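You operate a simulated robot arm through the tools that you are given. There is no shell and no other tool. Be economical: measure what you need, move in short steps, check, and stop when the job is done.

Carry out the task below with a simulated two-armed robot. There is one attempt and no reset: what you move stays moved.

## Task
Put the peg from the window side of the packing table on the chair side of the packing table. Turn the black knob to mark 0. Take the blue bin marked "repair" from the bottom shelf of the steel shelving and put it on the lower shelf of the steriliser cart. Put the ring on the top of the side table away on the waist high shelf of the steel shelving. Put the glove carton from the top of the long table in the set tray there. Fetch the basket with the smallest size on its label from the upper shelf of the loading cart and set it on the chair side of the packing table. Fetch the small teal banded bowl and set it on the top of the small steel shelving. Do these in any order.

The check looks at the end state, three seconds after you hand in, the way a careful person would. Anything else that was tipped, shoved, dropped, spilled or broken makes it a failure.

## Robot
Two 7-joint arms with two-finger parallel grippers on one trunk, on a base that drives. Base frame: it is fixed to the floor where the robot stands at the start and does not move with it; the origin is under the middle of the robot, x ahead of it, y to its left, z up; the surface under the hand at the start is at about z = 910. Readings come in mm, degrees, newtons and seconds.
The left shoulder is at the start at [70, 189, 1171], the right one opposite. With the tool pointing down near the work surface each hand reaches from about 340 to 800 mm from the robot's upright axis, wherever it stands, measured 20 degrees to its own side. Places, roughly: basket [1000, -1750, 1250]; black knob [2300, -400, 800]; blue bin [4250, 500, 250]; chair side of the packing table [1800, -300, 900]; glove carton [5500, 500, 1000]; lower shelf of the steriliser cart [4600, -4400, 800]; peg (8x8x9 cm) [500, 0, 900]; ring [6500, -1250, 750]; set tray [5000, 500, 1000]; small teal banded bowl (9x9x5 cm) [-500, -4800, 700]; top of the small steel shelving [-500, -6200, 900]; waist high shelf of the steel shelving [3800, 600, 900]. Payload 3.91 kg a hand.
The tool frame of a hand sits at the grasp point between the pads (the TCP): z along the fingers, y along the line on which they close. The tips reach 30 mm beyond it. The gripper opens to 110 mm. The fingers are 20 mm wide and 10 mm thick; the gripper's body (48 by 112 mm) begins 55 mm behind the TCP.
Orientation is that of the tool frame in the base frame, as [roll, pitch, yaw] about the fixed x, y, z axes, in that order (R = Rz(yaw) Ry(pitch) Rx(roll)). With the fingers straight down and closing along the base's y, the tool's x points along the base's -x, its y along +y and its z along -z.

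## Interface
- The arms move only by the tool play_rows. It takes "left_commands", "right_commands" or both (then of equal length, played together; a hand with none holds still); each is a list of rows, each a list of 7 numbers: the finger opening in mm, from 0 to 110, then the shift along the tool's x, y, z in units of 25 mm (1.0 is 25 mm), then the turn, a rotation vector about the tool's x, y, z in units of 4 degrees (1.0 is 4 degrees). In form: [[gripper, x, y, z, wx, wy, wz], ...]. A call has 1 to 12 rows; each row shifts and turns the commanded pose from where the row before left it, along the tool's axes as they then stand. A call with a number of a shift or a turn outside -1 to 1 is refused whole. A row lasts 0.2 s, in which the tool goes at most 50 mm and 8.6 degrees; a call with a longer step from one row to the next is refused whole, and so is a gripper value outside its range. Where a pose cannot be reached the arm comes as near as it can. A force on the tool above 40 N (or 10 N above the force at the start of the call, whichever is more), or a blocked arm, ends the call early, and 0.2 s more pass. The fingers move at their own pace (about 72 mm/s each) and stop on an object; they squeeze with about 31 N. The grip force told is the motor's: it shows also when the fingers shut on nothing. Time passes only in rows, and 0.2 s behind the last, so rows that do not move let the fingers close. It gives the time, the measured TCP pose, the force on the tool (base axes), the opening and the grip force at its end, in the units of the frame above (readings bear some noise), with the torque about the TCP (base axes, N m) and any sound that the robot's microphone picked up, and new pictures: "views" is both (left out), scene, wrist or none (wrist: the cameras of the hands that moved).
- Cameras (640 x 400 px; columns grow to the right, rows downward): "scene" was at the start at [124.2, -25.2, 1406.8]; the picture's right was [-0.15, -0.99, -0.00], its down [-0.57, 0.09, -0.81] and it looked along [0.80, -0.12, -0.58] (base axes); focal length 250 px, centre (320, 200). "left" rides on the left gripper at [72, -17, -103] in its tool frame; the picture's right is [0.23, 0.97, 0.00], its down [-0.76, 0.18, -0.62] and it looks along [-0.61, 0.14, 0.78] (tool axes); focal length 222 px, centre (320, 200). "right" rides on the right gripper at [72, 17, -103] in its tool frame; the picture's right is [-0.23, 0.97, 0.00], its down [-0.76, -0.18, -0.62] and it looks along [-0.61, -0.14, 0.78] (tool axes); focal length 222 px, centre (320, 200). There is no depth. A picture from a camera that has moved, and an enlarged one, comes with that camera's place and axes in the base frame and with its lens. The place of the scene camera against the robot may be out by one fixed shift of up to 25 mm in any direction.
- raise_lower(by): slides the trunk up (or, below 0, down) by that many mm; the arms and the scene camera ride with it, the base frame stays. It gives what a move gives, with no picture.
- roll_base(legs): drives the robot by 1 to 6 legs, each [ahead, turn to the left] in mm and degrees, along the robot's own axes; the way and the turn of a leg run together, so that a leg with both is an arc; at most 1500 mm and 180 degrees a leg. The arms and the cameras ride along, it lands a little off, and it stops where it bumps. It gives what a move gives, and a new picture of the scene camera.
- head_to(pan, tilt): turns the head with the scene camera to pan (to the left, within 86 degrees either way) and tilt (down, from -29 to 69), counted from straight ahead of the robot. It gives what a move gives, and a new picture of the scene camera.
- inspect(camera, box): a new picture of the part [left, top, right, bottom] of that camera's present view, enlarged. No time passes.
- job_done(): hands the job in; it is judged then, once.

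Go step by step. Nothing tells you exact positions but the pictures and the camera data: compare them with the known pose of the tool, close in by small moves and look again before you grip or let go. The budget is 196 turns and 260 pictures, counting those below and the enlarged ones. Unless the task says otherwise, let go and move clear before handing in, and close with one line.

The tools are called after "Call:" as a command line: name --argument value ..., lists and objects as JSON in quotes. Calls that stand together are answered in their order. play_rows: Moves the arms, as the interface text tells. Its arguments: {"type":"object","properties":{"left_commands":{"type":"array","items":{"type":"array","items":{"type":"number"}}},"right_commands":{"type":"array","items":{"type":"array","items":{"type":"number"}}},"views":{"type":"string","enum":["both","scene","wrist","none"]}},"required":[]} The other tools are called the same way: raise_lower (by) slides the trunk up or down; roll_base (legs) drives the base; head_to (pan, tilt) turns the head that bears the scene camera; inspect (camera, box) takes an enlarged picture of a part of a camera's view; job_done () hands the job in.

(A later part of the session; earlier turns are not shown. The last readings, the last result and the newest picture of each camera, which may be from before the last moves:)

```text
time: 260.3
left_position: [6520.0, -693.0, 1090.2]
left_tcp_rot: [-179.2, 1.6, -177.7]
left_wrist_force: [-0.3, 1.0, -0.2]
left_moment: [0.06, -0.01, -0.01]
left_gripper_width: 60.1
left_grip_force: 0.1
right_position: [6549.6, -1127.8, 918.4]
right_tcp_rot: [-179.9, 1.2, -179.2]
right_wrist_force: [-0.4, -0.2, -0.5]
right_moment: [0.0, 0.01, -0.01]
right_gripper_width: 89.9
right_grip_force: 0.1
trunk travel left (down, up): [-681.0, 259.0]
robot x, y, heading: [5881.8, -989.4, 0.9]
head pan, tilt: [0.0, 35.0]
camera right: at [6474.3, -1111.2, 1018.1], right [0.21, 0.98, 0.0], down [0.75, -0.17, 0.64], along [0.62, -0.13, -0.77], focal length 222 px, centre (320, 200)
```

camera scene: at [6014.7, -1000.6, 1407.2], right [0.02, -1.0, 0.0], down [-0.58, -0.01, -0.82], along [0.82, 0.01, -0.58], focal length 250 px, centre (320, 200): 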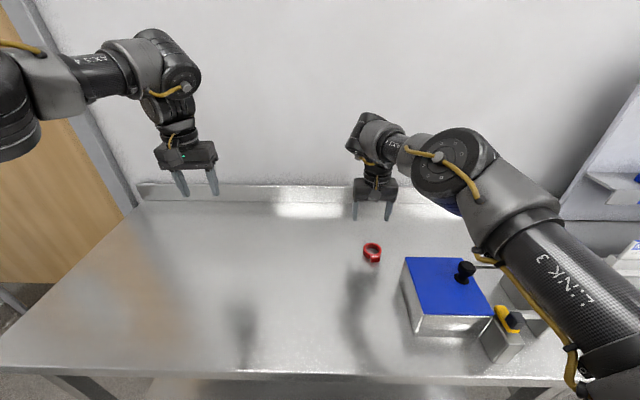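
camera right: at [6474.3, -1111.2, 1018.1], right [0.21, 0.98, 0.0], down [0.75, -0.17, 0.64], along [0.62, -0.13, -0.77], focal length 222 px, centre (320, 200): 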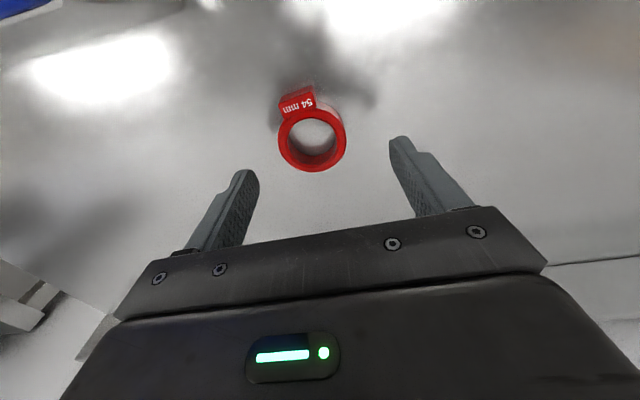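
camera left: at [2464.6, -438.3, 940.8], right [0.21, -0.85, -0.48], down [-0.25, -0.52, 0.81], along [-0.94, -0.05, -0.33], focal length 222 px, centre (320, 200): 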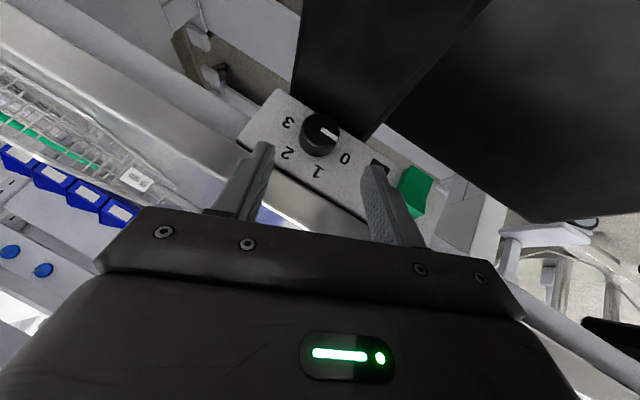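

The readings show a slight tilt: the robot presses on the table. I back off 35 mm.

Call:
roll_base --legs '[[-35, 0]]'

Call:
play_rows --right_commands '[[90, -0.7, -0.1, 0, 0, 0, 0], [90, -0.7, -0.1, 0, 0, 0, 0], [90, 0, 0, 0.4, 0, 0, 0], [90, 0, 0, 0, 0, 0, 0]]' --views "wrist"

```text
time: 261.1
left_position: [6490.4, -694.1, 1086.8]
left_tcp_rot: [-179.0, 1.4, -177.8]
left_wrist_force: [-0.5, 0.0, -0.2]
left_moment: [-0.02, 0.08, -0.02]
left_gripper_width: 60.1
left_grip_force: 0.0
right_position: [6518.2, -1128.9, 915.5]
right_tcp_rot: [-179.8, 0.8, -179.2]
right_wrist_force: [0.4, 0.7, -1.0]
right_moment: [-0.01, 0.06, -0.02]
right_gripper_width: 90.1
right_grip_force: 0.0
trunk travel left (down, up): [-681.0, 259.0]
robot x, y, heading: [5848.9, -989.5, 0.9]
head pan, tilt: [0.0, 35.0]
camera scene: at [5982.5, -1001.7, 1406.8], right [0.02, -1.0, 0.0], down [-0.58, -0.01, -0.82], along [0.82, 0.01, -0.58], focal length 250 px, centre (320, 200)
```

scene: 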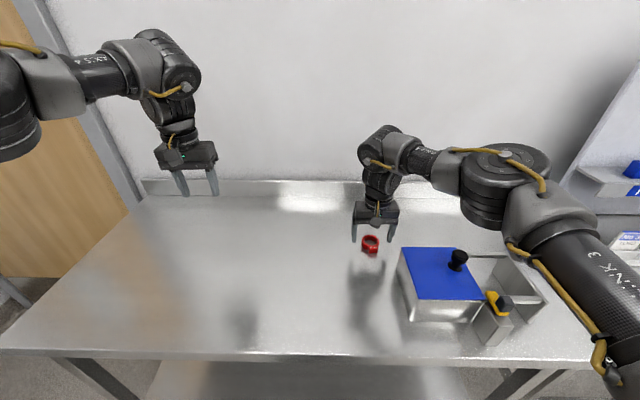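

```text
time: 262.1
left_position: [6487.5, -693.9, 1090.2]
left_tcp_rot: [-179.0, 1.4, -177.8]
left_wrist_force: [0.0, -0.2, 0.5]
left_moment: [-0.03, 0.0, 0.02]
left_gripper_width: 60.3
left_grip_force: 0.1
right_position: [6552.1, -1132.7, 906.9]
right_tcp_rot: [-179.9, 1.1, -179.0]
right_wrist_force: [0.4, -0.1, 0.7]
right_moment: [-0.01, 0.01, 0.0]
right_gripper_width: 89.7
right_grip_force: 0.0
trunk travel left (down, up): [-681.0, 259.0]
robot x, y, heading: [5852.3, -992.4, 1.0]
head pan, tilt: [0.0, 35.0]
camera right: at [6477.2, -1116.5, 1006.8], right [0.21, 0.98, 0.0], down [0.75, -0.16, 0.64], along [0.62, -0.13, -0.77], focal length 222 px, centre (320, 200)
```

right: 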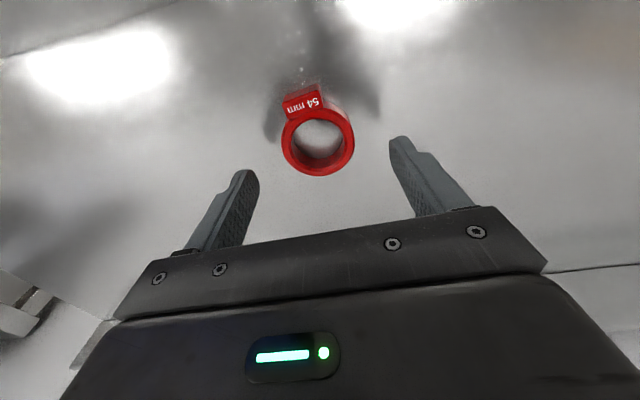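

Ring is centred under the hand. I descend in small steps onto it.

Call:
play_rows --right_commands '[[90, 0.05, 0, 0.5, 0, 0, 0], [90, 0, 0, 0.5, 0, 0, 0], [90, 0, 0, 0.3, 0, 0, 0], [90, 0, 0, 0.2, 0, 0, 0], [90, 0, 0, 0, 0, 0, 0]]' --views "wrist"

```text
time: 263.3
left_position: [6486.1, -694.6, 1090.7]
left_tcp_rot: [-179.0, 1.5, -177.8]
left_wrist_force: [-0.7, -1.2, -0.7]
left_moment: [-0.02, 0.01, 0.02]
left_gripper_width: 60.2
left_grip_force: 0.1
right_position: [6550.7, -1132.4, 870.0]
right_tcp_rot: [-179.8, 1.1, -179.2]
right_wrist_force: [-0.6, -0.8, 1.7]
right_moment: [0.09, 0.05, 0.05]
right_gripper_width: 89.8
right_grip_force: 0.1
trunk travel left (down, up): [-681.0, 259.0]
robot x, y, heading: [5853.7, -993.8, 1.1]
head pan, tilt: [0.0, 35.0]
camera right: at [6475.8, -1116.2, 970.8], right [0.21, 0.98, 0.0], down [0.75, -0.17, 0.64], along [0.62, -0.13, -0.77], focal length 222 px, centre (320, 200)
```

right: 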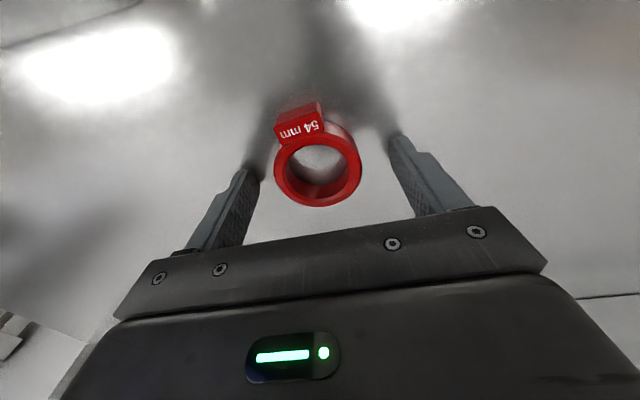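

Fingertips are just at the table, on both sides of the ring. Close and lift.

Call:
play_rows --right_commands '[[60, 0, 0, 0, 0, 0, 0], [30, 0, 0, 0, 0, 0, 0], [30, 0, 0, 0, 0, 0, 0], [30, 0, 0, 0, 0, 0, 0], [30, 0, 0, -0.5, 0, 0, 0], [30, 0, 0, -1, 0, 0, 0], [30, 0, 0, -1, 0, 0, 0], [30, 0, 0, -1, 0, 0, 0], [30, 0, 0, -1, 0, 0, 0], [30, 0, 0, -1, 0, 0, 0]]' --views "wrist"

```text
time: 265.5
left_position: [6484.3, -694.2, 1089.9]
left_tcp_rot: [-179.0, 1.5, -177.8]
left_wrist_force: [0.1, -0.5, -0.5]
left_moment: [-0.01, 0.03, 0.0]
left_gripper_width: 60.0
left_grip_force: 0.1
right_position: [6546.1, -1132.9, 1007.0]
right_tcp_rot: [-179.8, 1.1, -179.2]
right_wrist_force: [0.5, -0.2, 0.0]
right_moment: [0.01, -0.02, 0.02]
right_gripper_width: 52.2
right_grip_force: 30.8
trunk travel left (down, up): [-681.0, 259.0]
robot x, y, heading: [5853.6, -991.4, 1.1]
head pan, tilt: [0.0, 35.0]
camera right: at [6472.2, -1117.1, 1107.7], right [0.21, 0.98, 0.0], down [0.75, -0.16, 0.64], along [0.62, -0.13, -0.77], focal length 222 px, centre (320, 200)
```

right: 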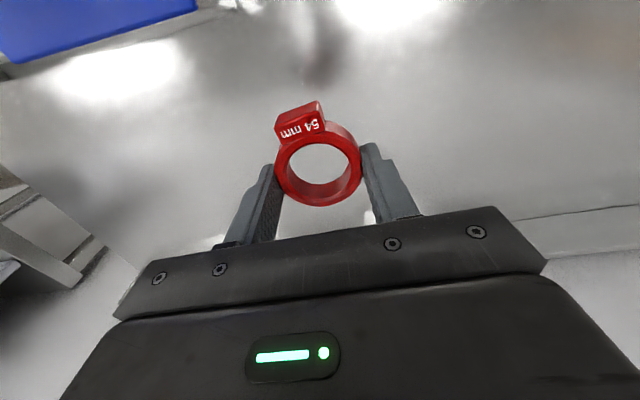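

Ring secured. I back away from the table and turn round toward the shelving.

Call:
roll_base --legs '[[-600, 0], [0, 160]]'

Call:
roll_base --legs '[[1350, 0], [0, -71]]'

Call:
head_to --pan 0 --tilt 22

```text
time: 275.6
left_position: [4553.2, -1086.3, 1089.6]
left_tcp_rot: [-179.1, 1.5, -15.7]
left_wrist_force: [-0.3, 1.1, -0.6]
left_moment: [-0.05, 0.01, 0.02]
left_gripper_width: 59.9
left_grip_force: 0.1
right_position: [4629.1, -649.5, 1006.7]
right_tcp_rot: [-179.9, 1.1, -17.1]
right_wrist_force: [0.2, -0.8, 0.0]
right_moment: [-0.01, 0.01, 0.0]
right_gripper_width: 52.0
right_grip_force: 31.2
trunk travel left (down, up): [-681.0, 259.0]
robot x, y, heading: [5245.5, -998.5, 163.1]
head pan, tilt: [0.0, 35.0]
camera scene: at [5102.9, -972.2, 1407.6], right [0.29, 0.96, 0.0], down [0.55, -0.17, -0.82], along [-0.78, 0.24, -0.57], focal length 250 px, centre (320, 200)
```

scene: 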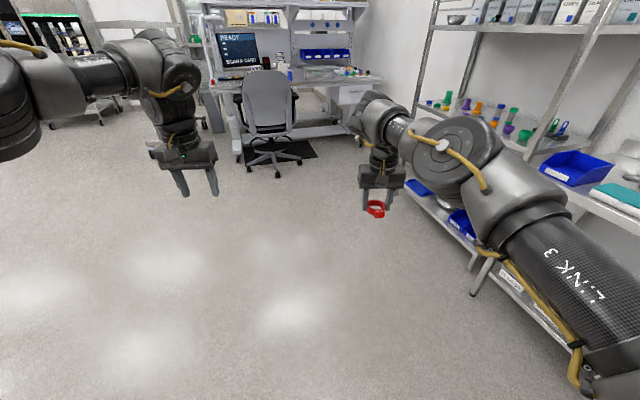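

```text
time: 285.5
left_position: [3637.6, 14.6, 1090.3]
left_tcp_rot: [-178.9, 1.4, -86.7]
left_wrist_force: [-0.1, 0.5, 0.0]
left_moment: [-0.01, -0.01, -0.03]
left_gripper_width: 59.9
left_grip_force: 0.1
right_position: [4075.6, 83.6, 1008.0]
right_tcp_rot: [-179.8, 1.1, -88.1]
right_wrist_force: [-0.1, -0.6, 0.5]
right_moment: [0.0, 0.0, 0.02]
right_gripper_width: 51.7
right_grip_force: 30.9
trunk travel left (down, up): [-681.0, 259.0]
robot x, y, heading: [3947.3, -612.5, 92.1]
head pan, tilt: [0.0, 35.0]
camera scene: at [3927.5, -490.1, 1407.6], right [1.0, 0.03, 0.0], down [0.02, -0.57, -0.82], along [-0.03, 0.82, -0.57], focal length 250 px, centre (320, 200)
```

scene: 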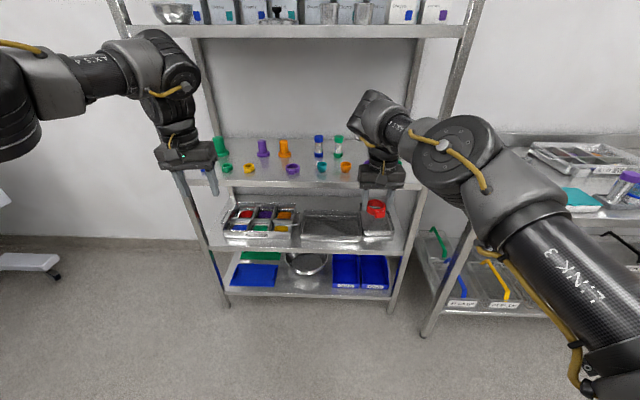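

```text
time: 286.2
left_position: [3637.2, 13.2, 1091.1]
left_tcp_rot: [-179.1, 1.4, -86.7]
left_wrist_force: [-0.8, 0.0, -0.6]
left_moment: [-0.01, 0.01, 0.02]
left_gripper_width: 59.9
left_grip_force: 0.1
right_position: [4075.8, 83.7, 1007.7]
right_tcp_rot: [-179.8, 1.1, -88.1]
right_wrist_force: [-0.2, -1.0, 0.4]
right_moment: [0.01, 0.01, -0.01]
right_gripper_width: 51.6
right_grip_force: 31.3
trunk travel left (down, up): [-681.0, 259.0]
robot x, y, heading: [3946.6, -616.4, 91.9]
head pan, tilt: [0.0, 22.0]
camera scene: at [3927.5, -485.3, 1428.1], right [1.0, 0.03, 0.0], down [0.01, -0.38, -0.93], along [-0.03, 0.93, -0.38], focal length 250 px, centre (320, 200)
```

scene: 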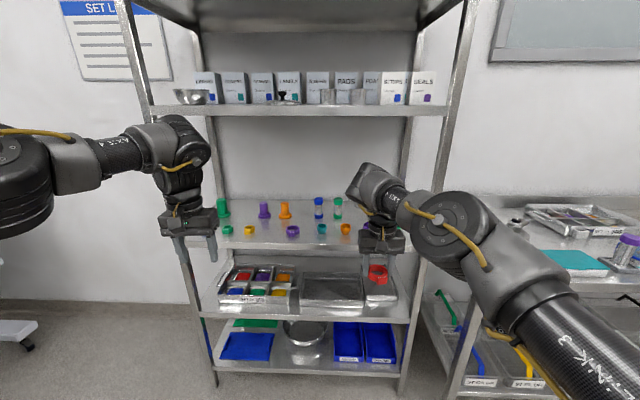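

I can see the waist-high shelf with rings in the front row and a gap between the yellow and the purple one. I read the set list too.

Call:
inspect --camera "scene" --box '[50, 0, 180, 85]'

Call:
inspect --camera "scene" --box '[195, 180, 435, 390]'

```text
4.71 times, centred on (115, 42) of scene
camera zoom: at [3927.5, -485.3, 1428.1], right [1.0, 0.03, 0.0], down [0.01, -0.38, -0.93], along [-0.03, 0.93, -0.38], focal length 1176 px, centre (1285, 941)
```

zoom: 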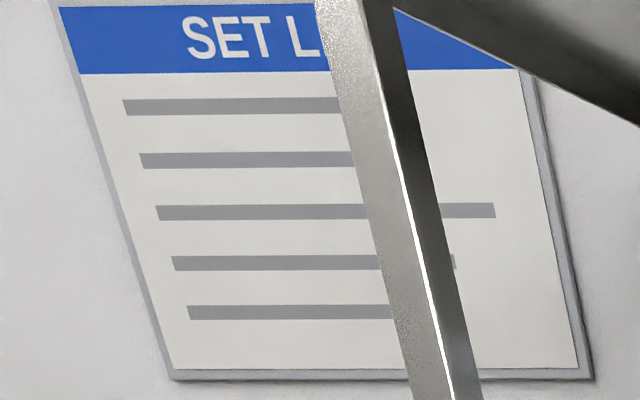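

```text
1.90 times, centred on (315, 285) of scene
camera zoom: at [3927.5, -485.3, 1428.1], right [1.0, 0.03, 0.0], down [0.01, -0.38, -0.93], along [-0.03, 0.93, -0.38], focal length 476 px, centre (330, 38)
```

zoom: 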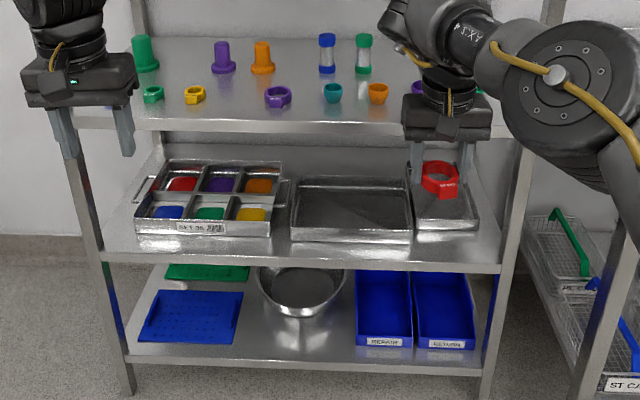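

The set list carries no details. The gap on the waist-high shelf is at about [3689, 436]. I turn and move in with the right hand leading.

Call:
roll_base --legs '[[0, 19], [300, 0]]'

Call:
inspect --camera "right" --box '[0, 0, 640, 400]'

```text
time: 289.3
left_position: [3339.6, 160.7, 1090.6]
left_tcp_rot: [-179.1, 1.4, -67.7]
left_wrist_force: [0.2, -1.1, -0.6]
left_moment: [0.0, 0.01, 0.03]
left_gripper_width: 60.0
left_grip_force: 0.0
right_position: [3732.4, 367.6, 1006.4]
right_tcp_rot: [-179.9, 1.1, -69.0]
right_wrist_force: [0.7, 1.1, -0.2]
right_moment: [-0.01, -0.02, 0.0]
right_gripper_width: 51.6
right_grip_force: 31.2
trunk travel left (down, up): [-681.0, 259.0]
robot x, y, heading: [3837.8, -333.0, 111.1]
head pan, tilt: [0.0, 22.0]
camera scene: at [3773.3, -213.8, 1428.3], right [0.93, 0.36, 0.0], down [0.13, -0.35, -0.93], along [-0.33, 0.87, -0.37], focal length 250 px, centre (320, 200)
```

scene: 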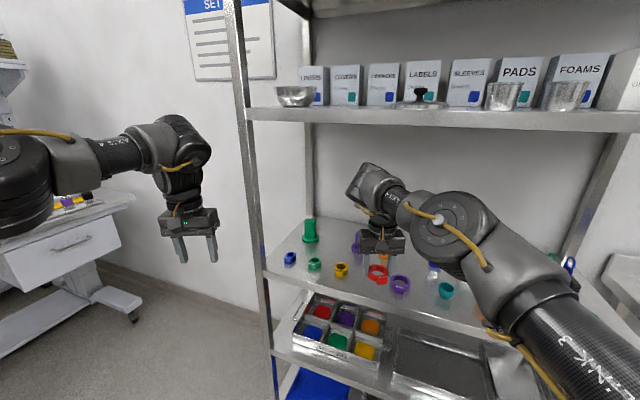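

```text
1.00 times, centred on (320, 200) of right (not enlarged: the box is as wide or as high as the picture)
camera zoom: at [3743.1, 293.1, 1107.7], right [-0.99, -0.14, 0.0], down [-0.1, 0.76, 0.64], along [-0.09, 0.63, -0.77], focal length 222 px, centre (320, 200)
```

zoom: 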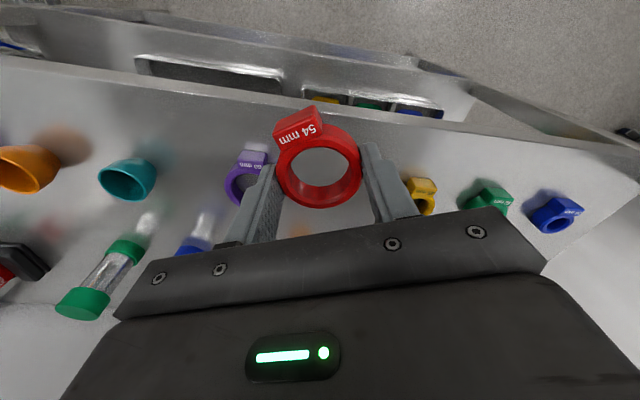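

A 70 mm drive puts the ring right over the gap; then I lower it.

Call:
roll_base --legs '[[70, 0]]'

Call:
play_rows --right_commands '[[30, 0, 0, 0.6, 0, 0, 0], [30, 0, 0, 0.6, 0, 0, 0], [30, 0, 0, 0.6, 0, 0, 0], [30, 0, 0, 0.2, 0, 0, 0], [30, 0, 0, 0.2, 0, 0, 0], [30, 0, 0, 0, 0, 0, 0]]' --views "wrist"

```text
time: 290.4
left_position: [3315.8, 218.6, 1096.5]
left_tcp_rot: [-178.9, 2.2, -67.6]
left_wrist_force: [-1.2, 0.7, 0.2]
left_moment: [-0.07, -0.09, -0.03]
left_gripper_width: 59.8
left_grip_force: 0.0
right_position: [3705.5, 432.8, 1013.1]
right_tcp_rot: [-179.8, 1.4, -68.9]
right_wrist_force: [-1.0, 2.2, 0.5]
right_moment: [-0.1, -0.06, 0.04]
right_gripper_width: 51.7
right_grip_force: 31.6
trunk travel left (down, up): [-681.0, 259.0]
robot x, y, heading: [3810.6, -272.0, 111.2]
head pan, tilt: [0.0, 22.0]
camera scene: at [3744.8, -143.5, 1427.8], right [0.93, 0.36, 0.0], down [0.14, -0.35, -0.93], along [-0.33, 0.86, -0.38], focal length 250 px, centre (320, 200)
```

scene: 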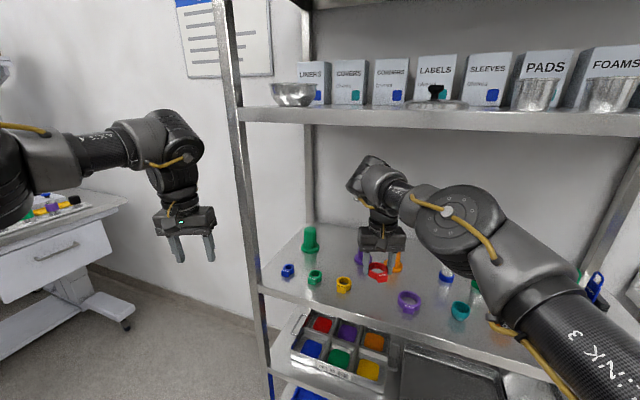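

```text
time: 291.8
left_position: [3317.9, 214.1, 1100.2]
left_tcp_rot: [-179.1, 2.5, -67.6]
left_wrist_force: [-0.2, 0.4, -0.4]
left_moment: [0.01, -0.02, -0.01]
left_gripper_width: 60.1
left_grip_force: 0.1
right_position: [3707.2, 431.5, 961.4]
right_tcp_rot: [-179.8, 1.7, -68.8]
right_wrist_force: [-0.5, -0.2, 0.0]
right_moment: [0.01, -0.01, 0.01]
right_gripper_width: 51.3
right_grip_force: 31.5
trunk travel left (down, up): [-681.0, 259.0]
robot x, y, heading: [3812.8, -269.2, 111.2]
head pan, tilt: [0.0, 22.0]
camera right: at [3717.5, 354.8, 1061.9], right [-0.99, -0.14, 0.0], down [-0.1, 0.76, 0.65], along [-0.09, 0.64, -0.76], focal length 222 px, centre (320, 200)
```

right: 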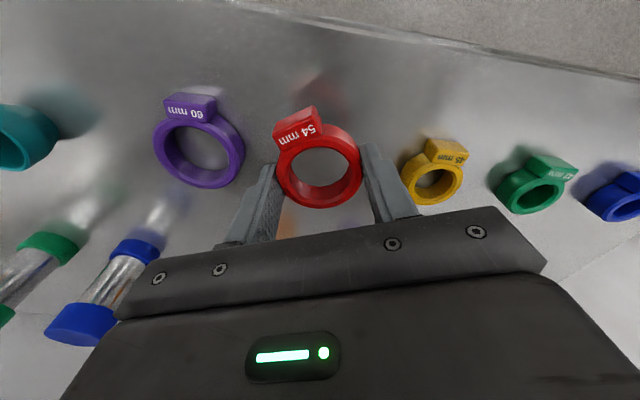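

The rings are ordered by size, so the 54 mm ring fits exactly between 48 and 60. I lower gently to contact.

Call:
play_rows --right_commands '[[30, 0, 0, 0.3, 0, 0, 0], [30, 0, 0, 0.2, 0, 0, 0], [30, 0, 0, 0.15, 0, 0, 0], [30, 0, 0, 0.1, 0, 0, 0], [30, 0, 0, 0, 0, 0, 0]]' --views "none"

```text
time: 292.9
left_position: [3317.6, 215.4, 1097.9]
left_tcp_rot: [-179.0, 2.4, -67.6]
left_wrist_force: [0.6, 0.4, 0.4]
left_moment: [0.01, 0.0, -0.01]
left_gripper_width: 59.6
left_grip_force: 0.1
right_position: [3706.1, 432.9, 944.8]
right_tcp_rot: [-179.8, 1.6, -68.9]
right_wrist_force: [1.2, -0.3, -1.1]
right_moment: [0.0, 0.01, 0.02]
right_gripper_width: 51.4
right_grip_force: 31.0
trunk travel left (down, up): [-681.0, 259.0]
robot x, y, heading: [3809.7, -266.3, 111.3]
head pan, tilt: [0.0, 22.0]
```

Call:
play_rows --right_commands '[[30, 0, 0, 0.1, 0, 0, 0], [30, 0, 0, 0.1, 0, 0, 0], [30, 0, 0, 0.08, 0, 0, 0], [30, 0, 0, 0, 0, 0, 0]]' --views "wrist"

```text
time: 293.9
left_position: [3317.5, 214.6, 1098.9]
left_tcp_rot: [-179.0, 2.3, -67.7]
left_wrist_force: [-0.3, -0.5, 0.2]
left_moment: [-0.02, 0.0, -0.01]
left_gripper_width: 60.0
left_grip_force: 0.1
right_position: [3705.9, 430.8, 935.3]
right_tcp_rot: [-179.9, 1.6, -68.9]
right_wrist_force: [-0.2, 0.4, 0.4]
right_moment: [-0.01, 0.0, 0.03]
right_gripper_width: 51.6
right_grip_force: 31.1
trunk travel left (down, up): [-681.0, 259.0]
robot x, y, heading: [3812.9, -266.0, 111.2]
head pan, tilt: [0.0, 22.0]
camera right: at [3717.2, 355.6, 1036.1], right [-0.99, -0.14, 0.0], down [-0.1, 0.76, 0.64], along [-0.09, 0.64, -0.76], focal length 222 px, centre (320, 200)
```

right: 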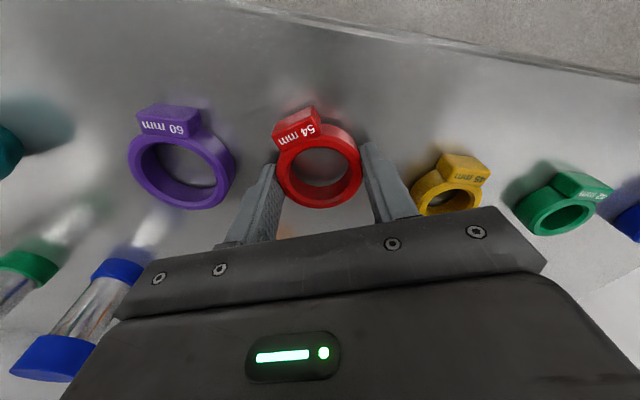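

Still slightly above. I lower further to contact, then open just a little.

Call:
play_rows --right_commands '[[30, 0, 0, 0.08, 0, 0, 0], [30, 0, 0, 0.08, 0, 0, 0], [30, 0, 0, 0.08, 0, 0, 0], [30, 0, 0, 0.08, 0, 0, 0], [30, 0, 0, 0, 0, 0, 0]]' --views "none"

```text
time: 295.1
left_position: [3316.9, 213.8, 1100.0]
left_tcp_rot: [-179.0, 2.5, -67.7]
left_wrist_force: [0.1, 0.6, 0.4]
left_moment: [-0.01, -0.01, -0.01]
left_gripper_width: 59.9
left_grip_force: 0.1
right_position: [3705.9, 431.9, 931.8]
right_tcp_rot: [-179.9, 1.8, -69.0]
right_wrist_force: [-0.6, 3.3, 16.3]
right_moment: [-0.31, -0.13, 0.02]
right_gripper_width: 51.5
right_grip_force: 30.9
trunk travel left (down, up): [-681.0, 259.0]
robot x, y, heading: [3809.0, -270.5, 110.9]
head pan, tilt: [0.0, 22.0]
```

Contact at 16 N. I ease up slightly, open a little and rise straight up.

Call:
play_rows --right_commands '[[30, 0, 0, -0.1, 0, 0, 0], [58, 0, 0, 0, 0, 0, 0], [64, 0, 0, 0, 0, 0, 0], [64, 0, 0, -0.4, 0, 0, 0], [64, 0, 0, -0.8, 0, 0, 0], [64, 0, 0, -0.8, 0, 0, 0], [64, 0, 0, -0.6, 0, 0, 0], [64, 0, 0, 0, 0, 0, 0]]' --views "wrist"

```text
time: 296.9
left_position: [3316.9, 214.6, 1099.1]
left_tcp_rot: [-179.0, 2.4, -67.6]
left_wrist_force: [0.9, -1.0, -0.6]
left_moment: [0.02, -0.01, 0.0]
left_gripper_width: 59.9
left_grip_force: 0.1
right_position: [3705.7, 429.9, 994.8]
right_tcp_rot: [-179.9, 1.6, -69.0]
right_wrist_force: [0.1, -0.7, -0.8]
right_moment: [0.0, -0.03, 0.0]
right_gripper_width: 63.9
right_grip_force: 0.2
trunk travel left (down, up): [-681.0, 259.0]
robot x, y, heading: [3816.7, -269.8, 111.0]
head pan, tilt: [0.0, 22.0]
camera right: at [3717.2, 354.4, 1094.9], right [-0.99, -0.14, 0.0], down [-0.1, 0.76, 0.64], along [-0.09, 0.64, -0.76], focal length 222 px, centre (320, 200)
```

right: 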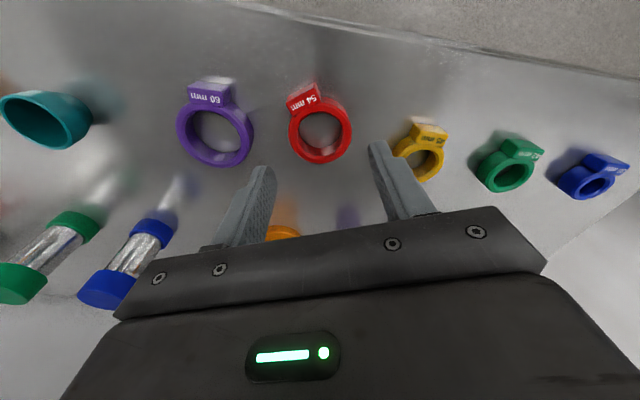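

The 54 mm ring stands in its place. I back out and head for the long table.

Call:
roll_base --legs '[[-450, 0], [0, -99], [1200, 0], [0, 78]]'

Call:
head_to --pan 0 --tilt 32

```text
time: 312.9
left_position: [4871.0, 182.7, 1098.3]
left_tcp_rot: [-179.0, 2.4, -89.3]
left_wrist_force: [0.7, -0.1, 0.5]
left_moment: [-0.01, -0.01, 0.0]
left_gripper_width: 60.0
left_grip_force: 0.1
right_position: [5309.8, 238.0, 995.5]
right_tcp_rot: [-179.9, 1.5, -90.5]
right_wrist_force: [0.4, 0.6, 0.5]
right_moment: [-0.04, -0.02, -0.03]
right_gripper_width: 63.9
right_grip_force: 0.1
trunk travel left (down, up): [-681.0, 259.0]
robot x, y, heading: [5150.4, -448.6, 89.5]
head pan, tilt: [0.0, 22.0]
camera scene: at [5140.6, -319.3, 1428.2], right [1.0, -0.01, 0.0], down [0.0, -0.37, -0.93], along [0.01, 0.93, -0.37], focal length 250 px, centre (320, 200)
```

scene: 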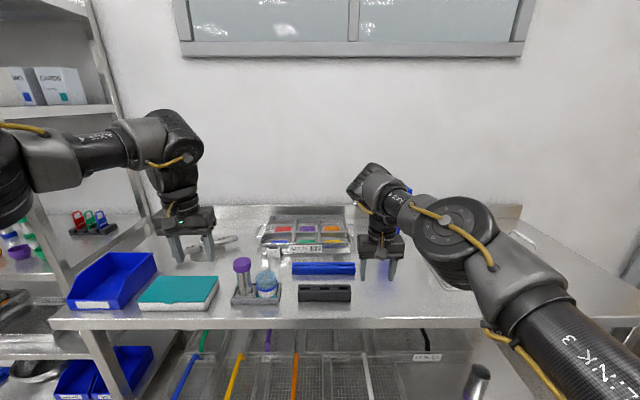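

```text
time: 313.6
left_position: [4870.9, 182.4, 1098.6]
left_tcp_rot: [-179.0, 2.6, -89.2]
left_wrist_force: [0.5, 0.4, 0.6]
left_moment: [0.01, -0.02, 0.02]
left_gripper_width: 59.9
left_grip_force: 0.0
right_position: [5311.6, 239.8, 996.0]
right_tcp_rot: [-179.8, 1.7, -90.6]
right_wrist_force: [1.1, 1.0, -0.6]
right_moment: [0.0, 0.01, -0.04]
right_gripper_width: 63.9
right_grip_force: 0.1
trunk travel left (down, up): [-681.0, 259.0]
robot x, y, heading: [5149.6, -451.9, 89.2]
head pan, tilt: [0.0, 32.0]
camera scene: at [5140.4, -322.5, 1412.3], right [1.0, -0.01, 0.0], down [0.0, -0.53, -0.85], along [0.01, 0.85, -0.53], focal length 250 px, centre (320, 200)
```

scene: 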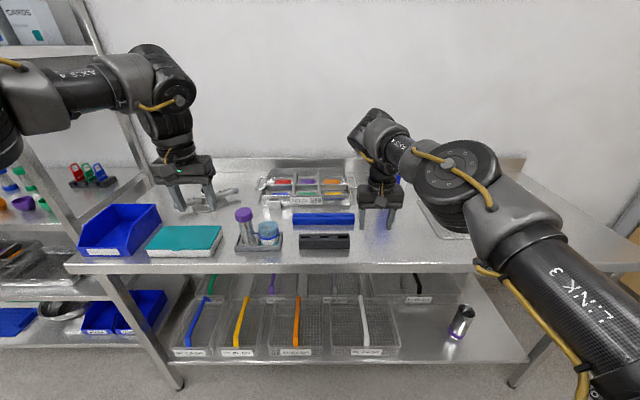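

The carton (about 110×70×245 mm, at roughly [5395, 490]) stands behind the right hand; its thin side is along y, so I raise and rotate the right hand 90°.

Call:
raise_lower --by 230

Call:
play_rows --right_commands '[[100, 0, 0, 0, 0, 0, 0.95], [100, 0, 0, 0, 0, 0, 0.95], [100, 0, 0, 0, 0, 0, 0.95], [100, 0, 0, 0, 0, 0, 0.95], [100, 0, 0, 0, 0, 0, 0.95], [100, 0, 0, 0, 0, 0, 0.95], [100, 0, 0, 0, 0, 0, 0.95], [100, 0, 0, 0, 0, 0, 0.95], [100, 0, 0, 0, 0, 0, 0.95], [100, 0, 0, 0, 0, 0, 0.95], [100, 0, 0, 0, 0, 0, 0.95], [100, 0, 0, 0, 0, 0, 0.95]]' --views "none"

Call:
play_rows --right_commands '[[100, 0, 0, 0, 0, 0, 0.95], [100, 0, 0, 0, 0, 0, 0.95], [100, 0, 0, 0, 0, 0, 0.95], [100, 0, 0, 0, 0, 0, 0.95], [100, 0, 0, 0, 0, 0, 0.95], [100, 0, 0, 0, 0, 0, 0.95], [100, 0, 0, 0, 0, 0, 0.95], [100, 0, 0, 0, 0, 0, 0.95], [100, 0, 0, 0, 0, 0, 0.95], [100, 0, 0, 0, 0, 0, 0.95], [100, 0, 0, 0, 0, 0, 0.95]]' --views "both"

```text
time: 316.1
left_position: [4870.9, 182.4, 1328.0]
left_tcp_rot: [-179.0, 2.4, -89.2]
left_wrist_force: [0.4, 0.6, 0.2]
left_moment: [0.0, 0.01, -0.02]
left_gripper_width: 60.2
left_grip_force: 0.0
right_position: [5311.8, 239.0, 1225.0]
right_tcp_rot: [-179.8, 1.7, -90.6]
right_wrist_force: [-0.3, 0.3, -0.5]
right_moment: [0.02, 0.01, 0.01]
right_gripper_width: 63.8
right_grip_force: 0.1
trunk travel left (down, up): [-911.0, 29.0]
robot x, y, heading: [5150.0, -446.6, 89.5]
head pan, tilt: [0.0, 32.0]
```

```text
time: 318.6
left_position: [4869.3, 182.9, 1328.6]
left_tcp_rot: [-179.0, 2.4, -89.2]
left_wrist_force: [-0.2, -0.3, -0.7]
left_moment: [0.01, 0.0, -0.01]
left_gripper_width: 59.9
left_grip_force: 0.0
right_position: [5311.5, 237.7, 1225.7]
right_tcp_rot: [178.9, 1.1, -136.3]
right_wrist_force: [0.1, 0.3, -0.5]
right_moment: [0.01, 0.01, -0.02]
right_gripper_width: 99.9
right_grip_force: 0.1
trunk travel left (down, up): [-911.0, 29.0]
robot x, y, heading: [5150.4, -450.0, 89.4]
head pan, tilt: [0.0, 32.0]
```

```text
time: 321.1
left_position: [4871.6, 182.8, 1328.6]
left_tcp_rot: [-179.0, 2.5, -89.2]
left_wrist_force: [-0.8, 0.0, -0.1]
left_moment: [0.01, 0.03, 0.01]
left_gripper_width: 60.0
left_grip_force: 0.0
right_position: [5396.0, 259.5, 1207.5]
right_tcp_rot: [174.1, -1.0, -159.4]
right_wrist_force: [0.8, 0.0, 0.2]
right_moment: [0.01, -0.02, 0.01]
right_gripper_width: 99.8
right_grip_force: 0.0
right hand out of reach, approached as far as the arm can: row 3, 4, 5, 6, 7, 8, 9, 10, 11
trunk travel left (down, up): [-911.0, 29.0]
robot x, y, heading: [5154.0, -446.8, 89.3]
head pan, tilt: [0.0, 32.0]
camera scene: at [5142.5, -322.7, 1642.2], right [1.0, -0.01, 0.0], down [-0.01, -0.53, -0.85], along [0.01, 0.85, -0.53], focal length 250 px, centre (320, 200)
camera right: at [5327.4, 241.9, 1311.1], right [-0.13, 0.99, 0.1], down [0.81, 0.05, 0.59], along [0.58, 0.15, -0.8], focal length 222 px, centre (320, 200)
```

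scene: 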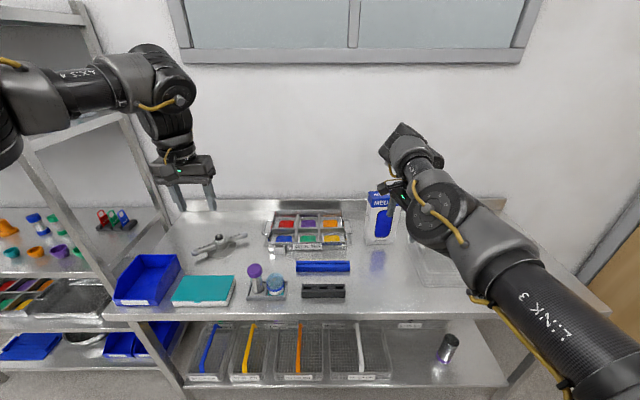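
right: 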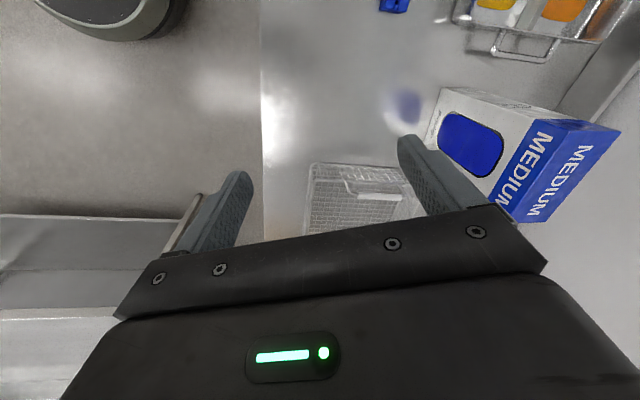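

That direction runs into the wrist's limit. I try the other way round (yaw toward 0), with the hand brought back a bit.

Call:
play_rows --right_commands '[[100, 0, 0, 0, 0, 0, -1], [100, 0, 0, 0, 0, 0, -1], [100, 0, 0, 0, 0, 0, -1], [100, 0, 0, 0, 0, 0, -1], [100, 0, 0, 0, 0, 0, -1], [100, 0, 0, 0, 0, 0, -1], [100, 0, 0, 0, 0, 0, -1], [100, 0, 0, 0, 0, 0, -1], [100, 0, 0, 0, 0, 0, -1], [100, 0, 0, 0, 0, 0, -1], [100, 0, 0, 0, 0, 0, -1], [100, 0, 0, 0, 0, 0, -1]]' --views "none"

Call:
play_rows --right_commands '[[100, 0, 0, 0, 0, 0, -1], [100, 0, 0, 0, 0, 0, -1], [100, 0, 0, 0, 0, 0, -1], [100, 0, 0, 0, 0, 0, -1], [100, 0, 0, 0, 0, 0, -1], [100, 0, 0, 0, 0, 0, -1], [100, 0, 0, 0, 0, 0, -1], [100, 0, 0, 0, 0, 0, -1], [100, 0, 0, 0, 0, 0, -1], [100, 0, 0, 0, 0, 0, -1], [100, 0, 0, 0, 0, 0, -1], [100, 0, 0, 0, 0, 0, -1]]' --views "none"

Call:
play_rows --right_commands '[[100, 0, 0, 0, 0, 0, -1], [100, 0, 0, 0, 0, 0, -1], [100, 0, 0, 0, 0, 0, -1], [100, 0, 0, 0, 0, 0, -1], [100, 0, 0, 0, 0, 0, -1], [100, 0, 0, 0, 0, 0, -1], [100, 0, 0, 0, 0, 0, -1], [100, 0, 0, 0, 0, 0, -1], [100, 0, 0, 0, 0, 0, -1], [100, 0, 0, 0, 0, 0, -1], [100, 0, 0, 0, 0, 0, -1], [100, 0, 0, 0, 0, 0, -1]]' --views "none"

```text
time: 323.6
left_position: [4871.3, 181.9, 1328.3]
left_tcp_rot: [-179.1, 2.4, -89.2]
left_wrist_force: [-0.4, -0.2, -0.2]
left_moment: [0.01, -0.01, -0.01]
left_gripper_width: 60.2
left_grip_force: 0.1
right_position: [5394.9, 259.8, 1207.7]
right_tcp_rot: [175.4, 3.8, -111.4]
right_wrist_force: [-0.1, -0.1, 0.4]
right_moment: [-0.01, 0.03, -0.01]
right_gripper_width: 100.2
right_grip_force: 0.0
trunk travel left (down, up): [-911.0, 29.0]
robot x, y, heading: [5151.7, -449.9, 89.3]
head pan, tilt: [0.0, 32.0]
```

```text
time: 326.2
left_position: [4870.0, 182.7, 1329.1]
left_tcp_rot: [-178.9, 2.3, -89.2]
left_wrist_force: [0.0, 0.4, -0.5]
left_moment: [-0.01, 0.0, -0.02]
left_gripper_width: 59.8
left_grip_force: 0.0
right_position: [5394.0, 261.5, 1207.1]
right_tcp_rot: [179.8, 6.0, -63.4]
right_wrist_force: [0.6, -0.5, 1.1]
right_moment: [0.01, 0.04, -0.01]
right_gripper_width: 100.3
right_grip_force: 0.1
trunk travel left (down, up): [-911.0, 29.0]
robot x, y, heading: [5150.5, -453.3, 89.4]
head pan, tilt: [0.0, 32.0]
```

```text
time: 328.9
left_position: [4870.1, 181.2, 1328.2]
left_tcp_rot: [-178.9, 2.4, -89.2]
left_wrist_force: [0.1, -0.3, 1.0]
left_moment: [0.0, -0.01, -0.02]
left_gripper_width: 59.9
left_grip_force: 0.1
right_position: [5393.4, 260.8, 1207.9]
right_tcp_rot: [-175.6, 4.3, -15.1]
right_wrist_force: [0.4, 0.7, 0.3]
right_moment: [0.0, 0.02, -0.02]
right_gripper_width: 99.7
right_grip_force: 0.0
trunk travel left (down, up): [-911.0, 29.0]
robot x, y, heading: [5151.1, -448.7, 89.3]
head pan, tilt: [0.0, 32.0]
```

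That works. I finish the turn to yaw 0 with levelling and look.

Call:
play_rows --right_commands '[[110, 0, 0, 0, -0.28, 0.27, -0.94], [110, 0, 0, 0, -0.28, 0.27, -0.94], [110, 0, 0, 0, -0.28, 0.27, -0.94], [110, 0, 0, 0, -0.28, 0.27, -0.94], [110, 0, 0, 0, 0, 0, 0]]' --views "both"

```text
time: 330.1
left_position: [4871.2, 182.4, 1329.9]
left_tcp_rot: [-179.0, 2.4, -89.3]
left_wrist_force: [-0.5, 0.0, -0.3]
left_moment: [0.02, -0.01, -0.03]
left_gripper_width: 59.9
left_grip_force: 0.1
right_position: [5390.6, 255.4, 1206.8]
right_tcp_rot: [-179.8, -0.8, -0.5]
right_wrist_force: [-0.2, -0.3, 0.6]
right_moment: [-0.01, 0.01, -0.01]
right_gripper_width: 109.8
right_grip_force: 0.0
right hand out of reach, approached as far as the arm can: row 4
trunk travel left (down, up): [-911.0, 29.0]
robot x, y, heading: [5149.8, -451.4, 89.5]
head pan, tilt: [0.0, 32.0]
camera scene: at [5140.8, -322.6, 1642.2], right [1.0, -0.01, 0.0], down [-0.01, -0.53, -0.85], along [0.01, 0.85, -0.53], focal length 250 px, centre (320, 200)
camera right: at [5460.6, 237.3, 1309.2], right [-0.23, -0.97, -0.01], down [-0.77, 0.18, 0.61], along [-0.59, 0.15, -0.79], focal length 222 px, centre (320, 200)
```

scene: 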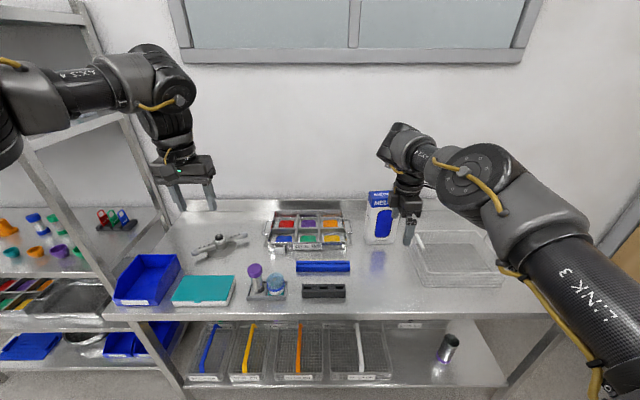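
right: 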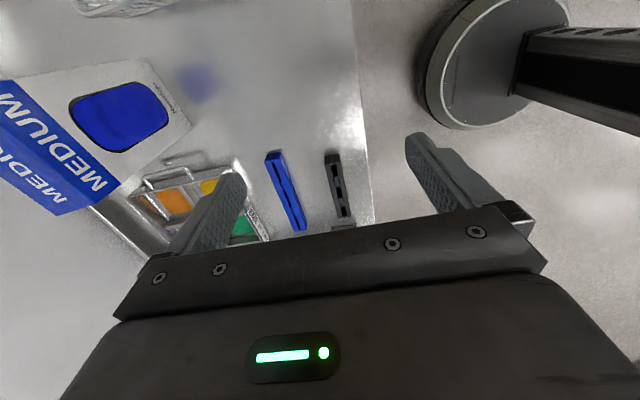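

The carton is too far for this stance, but the robot's base disc is low and passes under the table shelf. I raise the hand and drive 300 mm closer.

Call:
play_rows --right_commands '[[110, 0, 0, -0.8, 0, 0, 0], [110, 0, 0, -0.8, 0, 0, 0], [110, 0, 0, -0.8, 0, 0, 0]]' --views "none"

Call:
roll_base --legs '[[300, 0]]'

Call:
inspect --camera "right" --box '[0, 0, 640, 400]'

```text
time: 330.9
left_position: [4869.9, 181.9, 1329.0]
left_tcp_rot: [-179.1, 2.4, -89.1]
left_wrist_force: [-0.8, 0.8, 0.2]
left_moment: [0.0, 0.03, 0.02]
left_gripper_width: 60.1
left_grip_force: 0.0
right_position: [5381.7, 245.8, 1265.6]
right_tcp_rot: [-179.7, -0.8, -0.4]
right_wrist_force: [0.9, 0.3, -0.6]
right_moment: [0.02, 0.01, -0.05]
right_gripper_width: 110.0
right_grip_force: 0.2
right hand out of reach, approached as far as the arm can: row 2
trunk travel left (down, up): [-911.0, 29.0]
robot x, y, heading: [5148.7, -446.8, 89.2]
head pan, tilt: [0.0, 32.0]
```

```text
time: 332.9
left_position: [4874.2, 486.8, 1330.0]
left_tcp_rot: [-179.0, 2.6, -89.3]
left_wrist_force: [-0.2, -1.2, 0.5]
left_moment: [0.02, 0.04, -0.03]
left_gripper_width: 59.9
left_grip_force: 0.1
right_position: [5385.3, 550.1, 1265.8]
right_tcp_rot: [-179.6, -0.8, -0.3]
right_wrist_force: [0.1, -0.6, 0.9]
right_moment: [-0.03, -0.02, -0.01]
right_gripper_width: 109.9
right_grip_force: 0.0
trunk travel left (down, up): [-911.0, 29.0]
robot x, y, heading: [5158.4, -143.4, 89.3]
head pan, tilt: [0.0, 32.0]
camera scene: at [5143.7, -19.2, 1642.6], right [1.0, -0.01, 0.0], down [-0.01, -0.53, -0.85], along [0.01, 0.85, -0.53], focal length 250 px, centre (320, 200)
```

scene: 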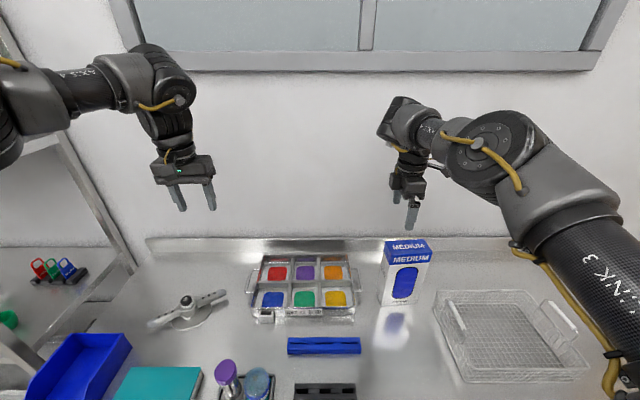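

```text
1.00 times, centred on (320, 200) of right (not enlarged: the box is as wide or as high as the picture)
camera zoom: at [5456.1, 531.5, 1369.4], right [-0.23, -0.97, -0.01], down [-0.77, 0.18, 0.61], along [-0.59, 0.15, -0.79], focal length 222 px, centre (320, 200)
```

zoom: 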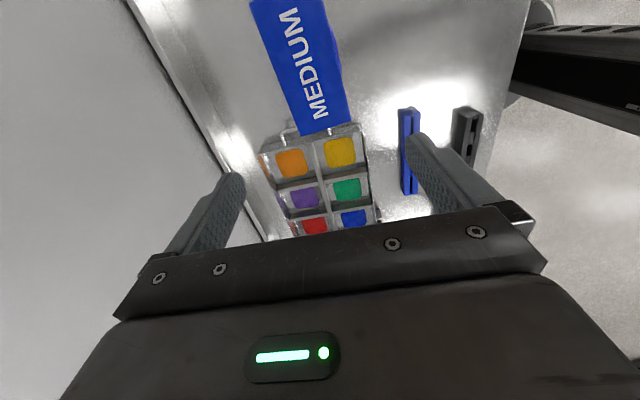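

The carton's top is about x 5380–5480, y 530–575. I shift over it and come part way down.

Call:
play_rows --right_commands '[[110, 0.9, 0, 0, 0, 0, 0], [110, 0.9, 0, 0, 0, 0, 0], [110, 0, 0, 0.9, 0, 0, 0], [110, 0, 0, 0.9, 0, 0, 0], [110, 0, 0, 0, 0, 0, 0]]' --views "both"

```text
time: 334.1
left_position: [4874.2, 487.0, 1330.3]
left_tcp_rot: [-179.0, 2.5, -89.3]
left_wrist_force: [-0.5, -0.5, -0.2]
left_moment: [0.04, 0.03, 0.0]
left_gripper_width: 60.2
left_grip_force: 0.1
right_position: [5430.1, 548.4, 1220.1]
right_tcp_rot: [-179.5, -0.8, -0.4]
right_wrist_force: [0.8, -0.6, 0.1]
right_moment: [0.03, 0.04, 0.02]
right_gripper_width: 110.1
right_grip_force: 0.0
trunk travel left (down, up): [-911.0, 29.0]
robot x, y, heading: [5152.2, -141.2, 89.4]
head pan, tilt: [0.0, 32.0]
camera scene: at [5144.3, -17.5, 1642.4], right [1.0, -0.01, 0.0], down [-0.01, -0.53, -0.85], along [0.01, 0.85, -0.53], focal length 250 px, centre (320, 200)
camera right: at [5502.0, 531.9, 1323.5], right [-0.23, -0.97, -0.01], down [-0.77, 0.18, 0.61], along [-0.6, 0.15, -0.79], focal length 222 px, centre (320, 200)
```

scene: 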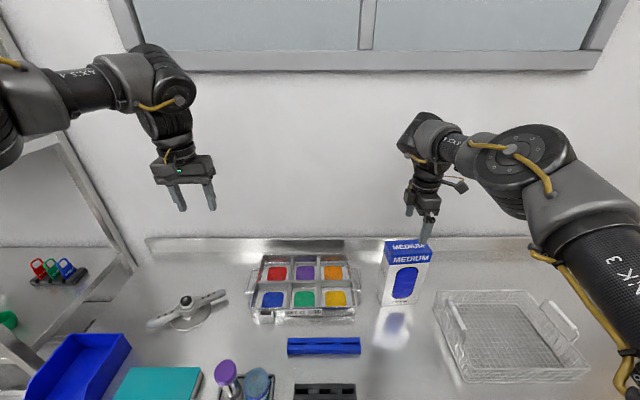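
right: 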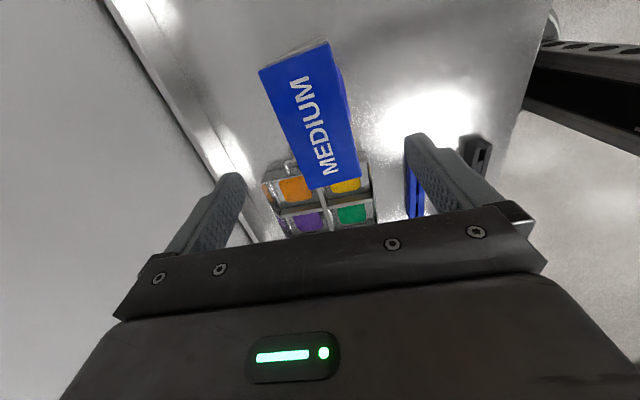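

Top at z≈1134, carton rotated about 4.5°. I align, descend to z≈1097 and close.

Call:
play_rows --right_commands '[[110, 0.1, -0.2, 0.9, 0, 0, -0.6], [110, 0, 0, 0.9, 0, 0, -0.6], [110, 0, 0, 0.9, 0, 0, 0], [110, 0, 0, 0.9, 0, 0, 0], [110, 0, 0, 0.9, 0, 0, 0], [110, 0, 0, 0.4, 0, 0, 0], [70, 0, 0, 0, 0, 0, 0], [45, 0, 0, 0, 0, 0, 0], [35, 0, 0, 0, 0, 0, 0], [35, 0, 0, 0, 0, 0, 0]]' --views "both"

```text
time: 336.3
left_position: [4873.9, 488.1, 1328.5]
left_tcp_rot: [-179.0, 2.5, -89.1]
left_wrist_force: [0.7, 0.0, 0.6]
left_moment: [0.01, -0.03, 0.01]
left_gripper_width: 60.0
left_grip_force: 0.1
right_position: [5434.0, 557.4, 1099.7]
right_tcp_rot: [-179.8, -0.7, 4.3]
right_wrist_force: [-0.4, -1.3, 0.0]
right_moment: [-0.43, 0.06, -0.01]
right_gripper_width: 61.8
right_grip_force: 30.9
trunk travel left (down, up): [-911.0, 29.0]
robot x, y, heading: [5158.7, -141.5, 89.7]
head pan, tilt: [0.0, 32.0]
camera scene: at [5143.6, -16.3, 1642.2], right [1.0, -0.01, 0.0], down [-0.01, -0.53, -0.85], along [0.01, 0.85, -0.53], focal length 250 px, centre (320, 200)
camera right: at [5505.7, 545.7, 1201.9], right [-0.15, -0.99, -0.01], down [-0.78, 0.12, 0.61], along [-0.61, 0.1, -0.79], focal length 222 px, centre (320, 200)
```

scene: 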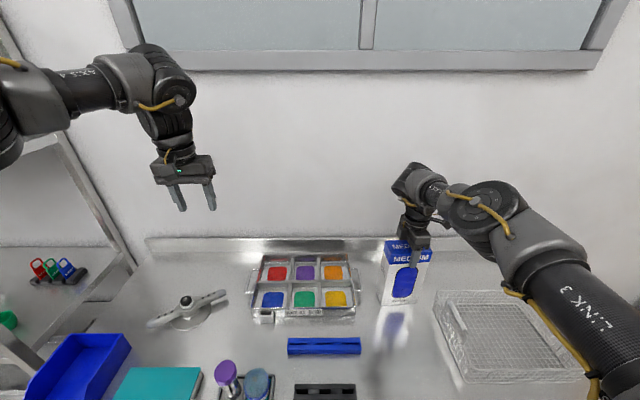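
right: 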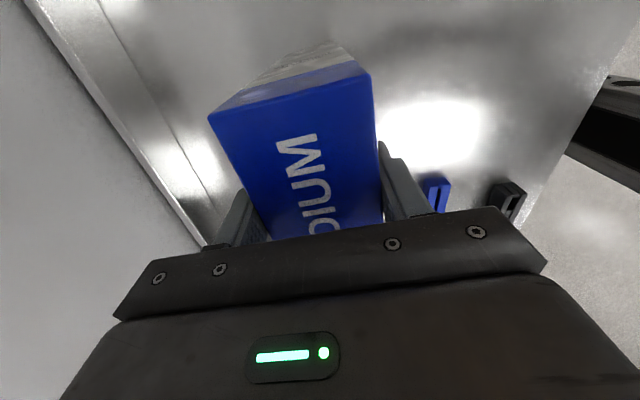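

The carton is held (62 mm thick). Before lifting, I study the tray's compartments.

Call:
inspect --camera "scene" --box '[240, 235, 370, 330]'

```text
4.21 times, centred on (305, 282) of scene
camera zoom: at [5143.6, -16.3, 1642.2], right [1.0, -0.01, 0.0], down [-0.01, -0.53, -0.85], along [0.01, 0.85, -0.53], focal length 1052 px, centre (383, -147)
```

zoom: 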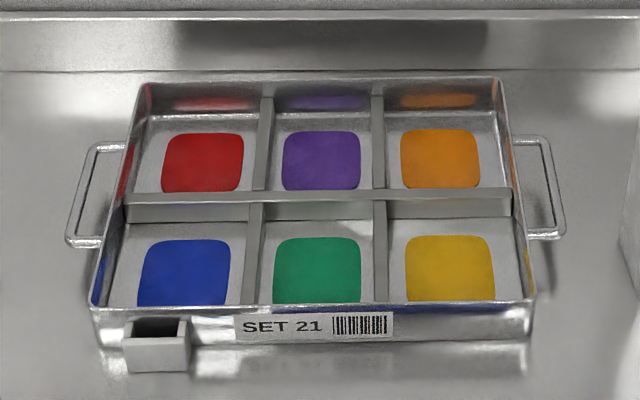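

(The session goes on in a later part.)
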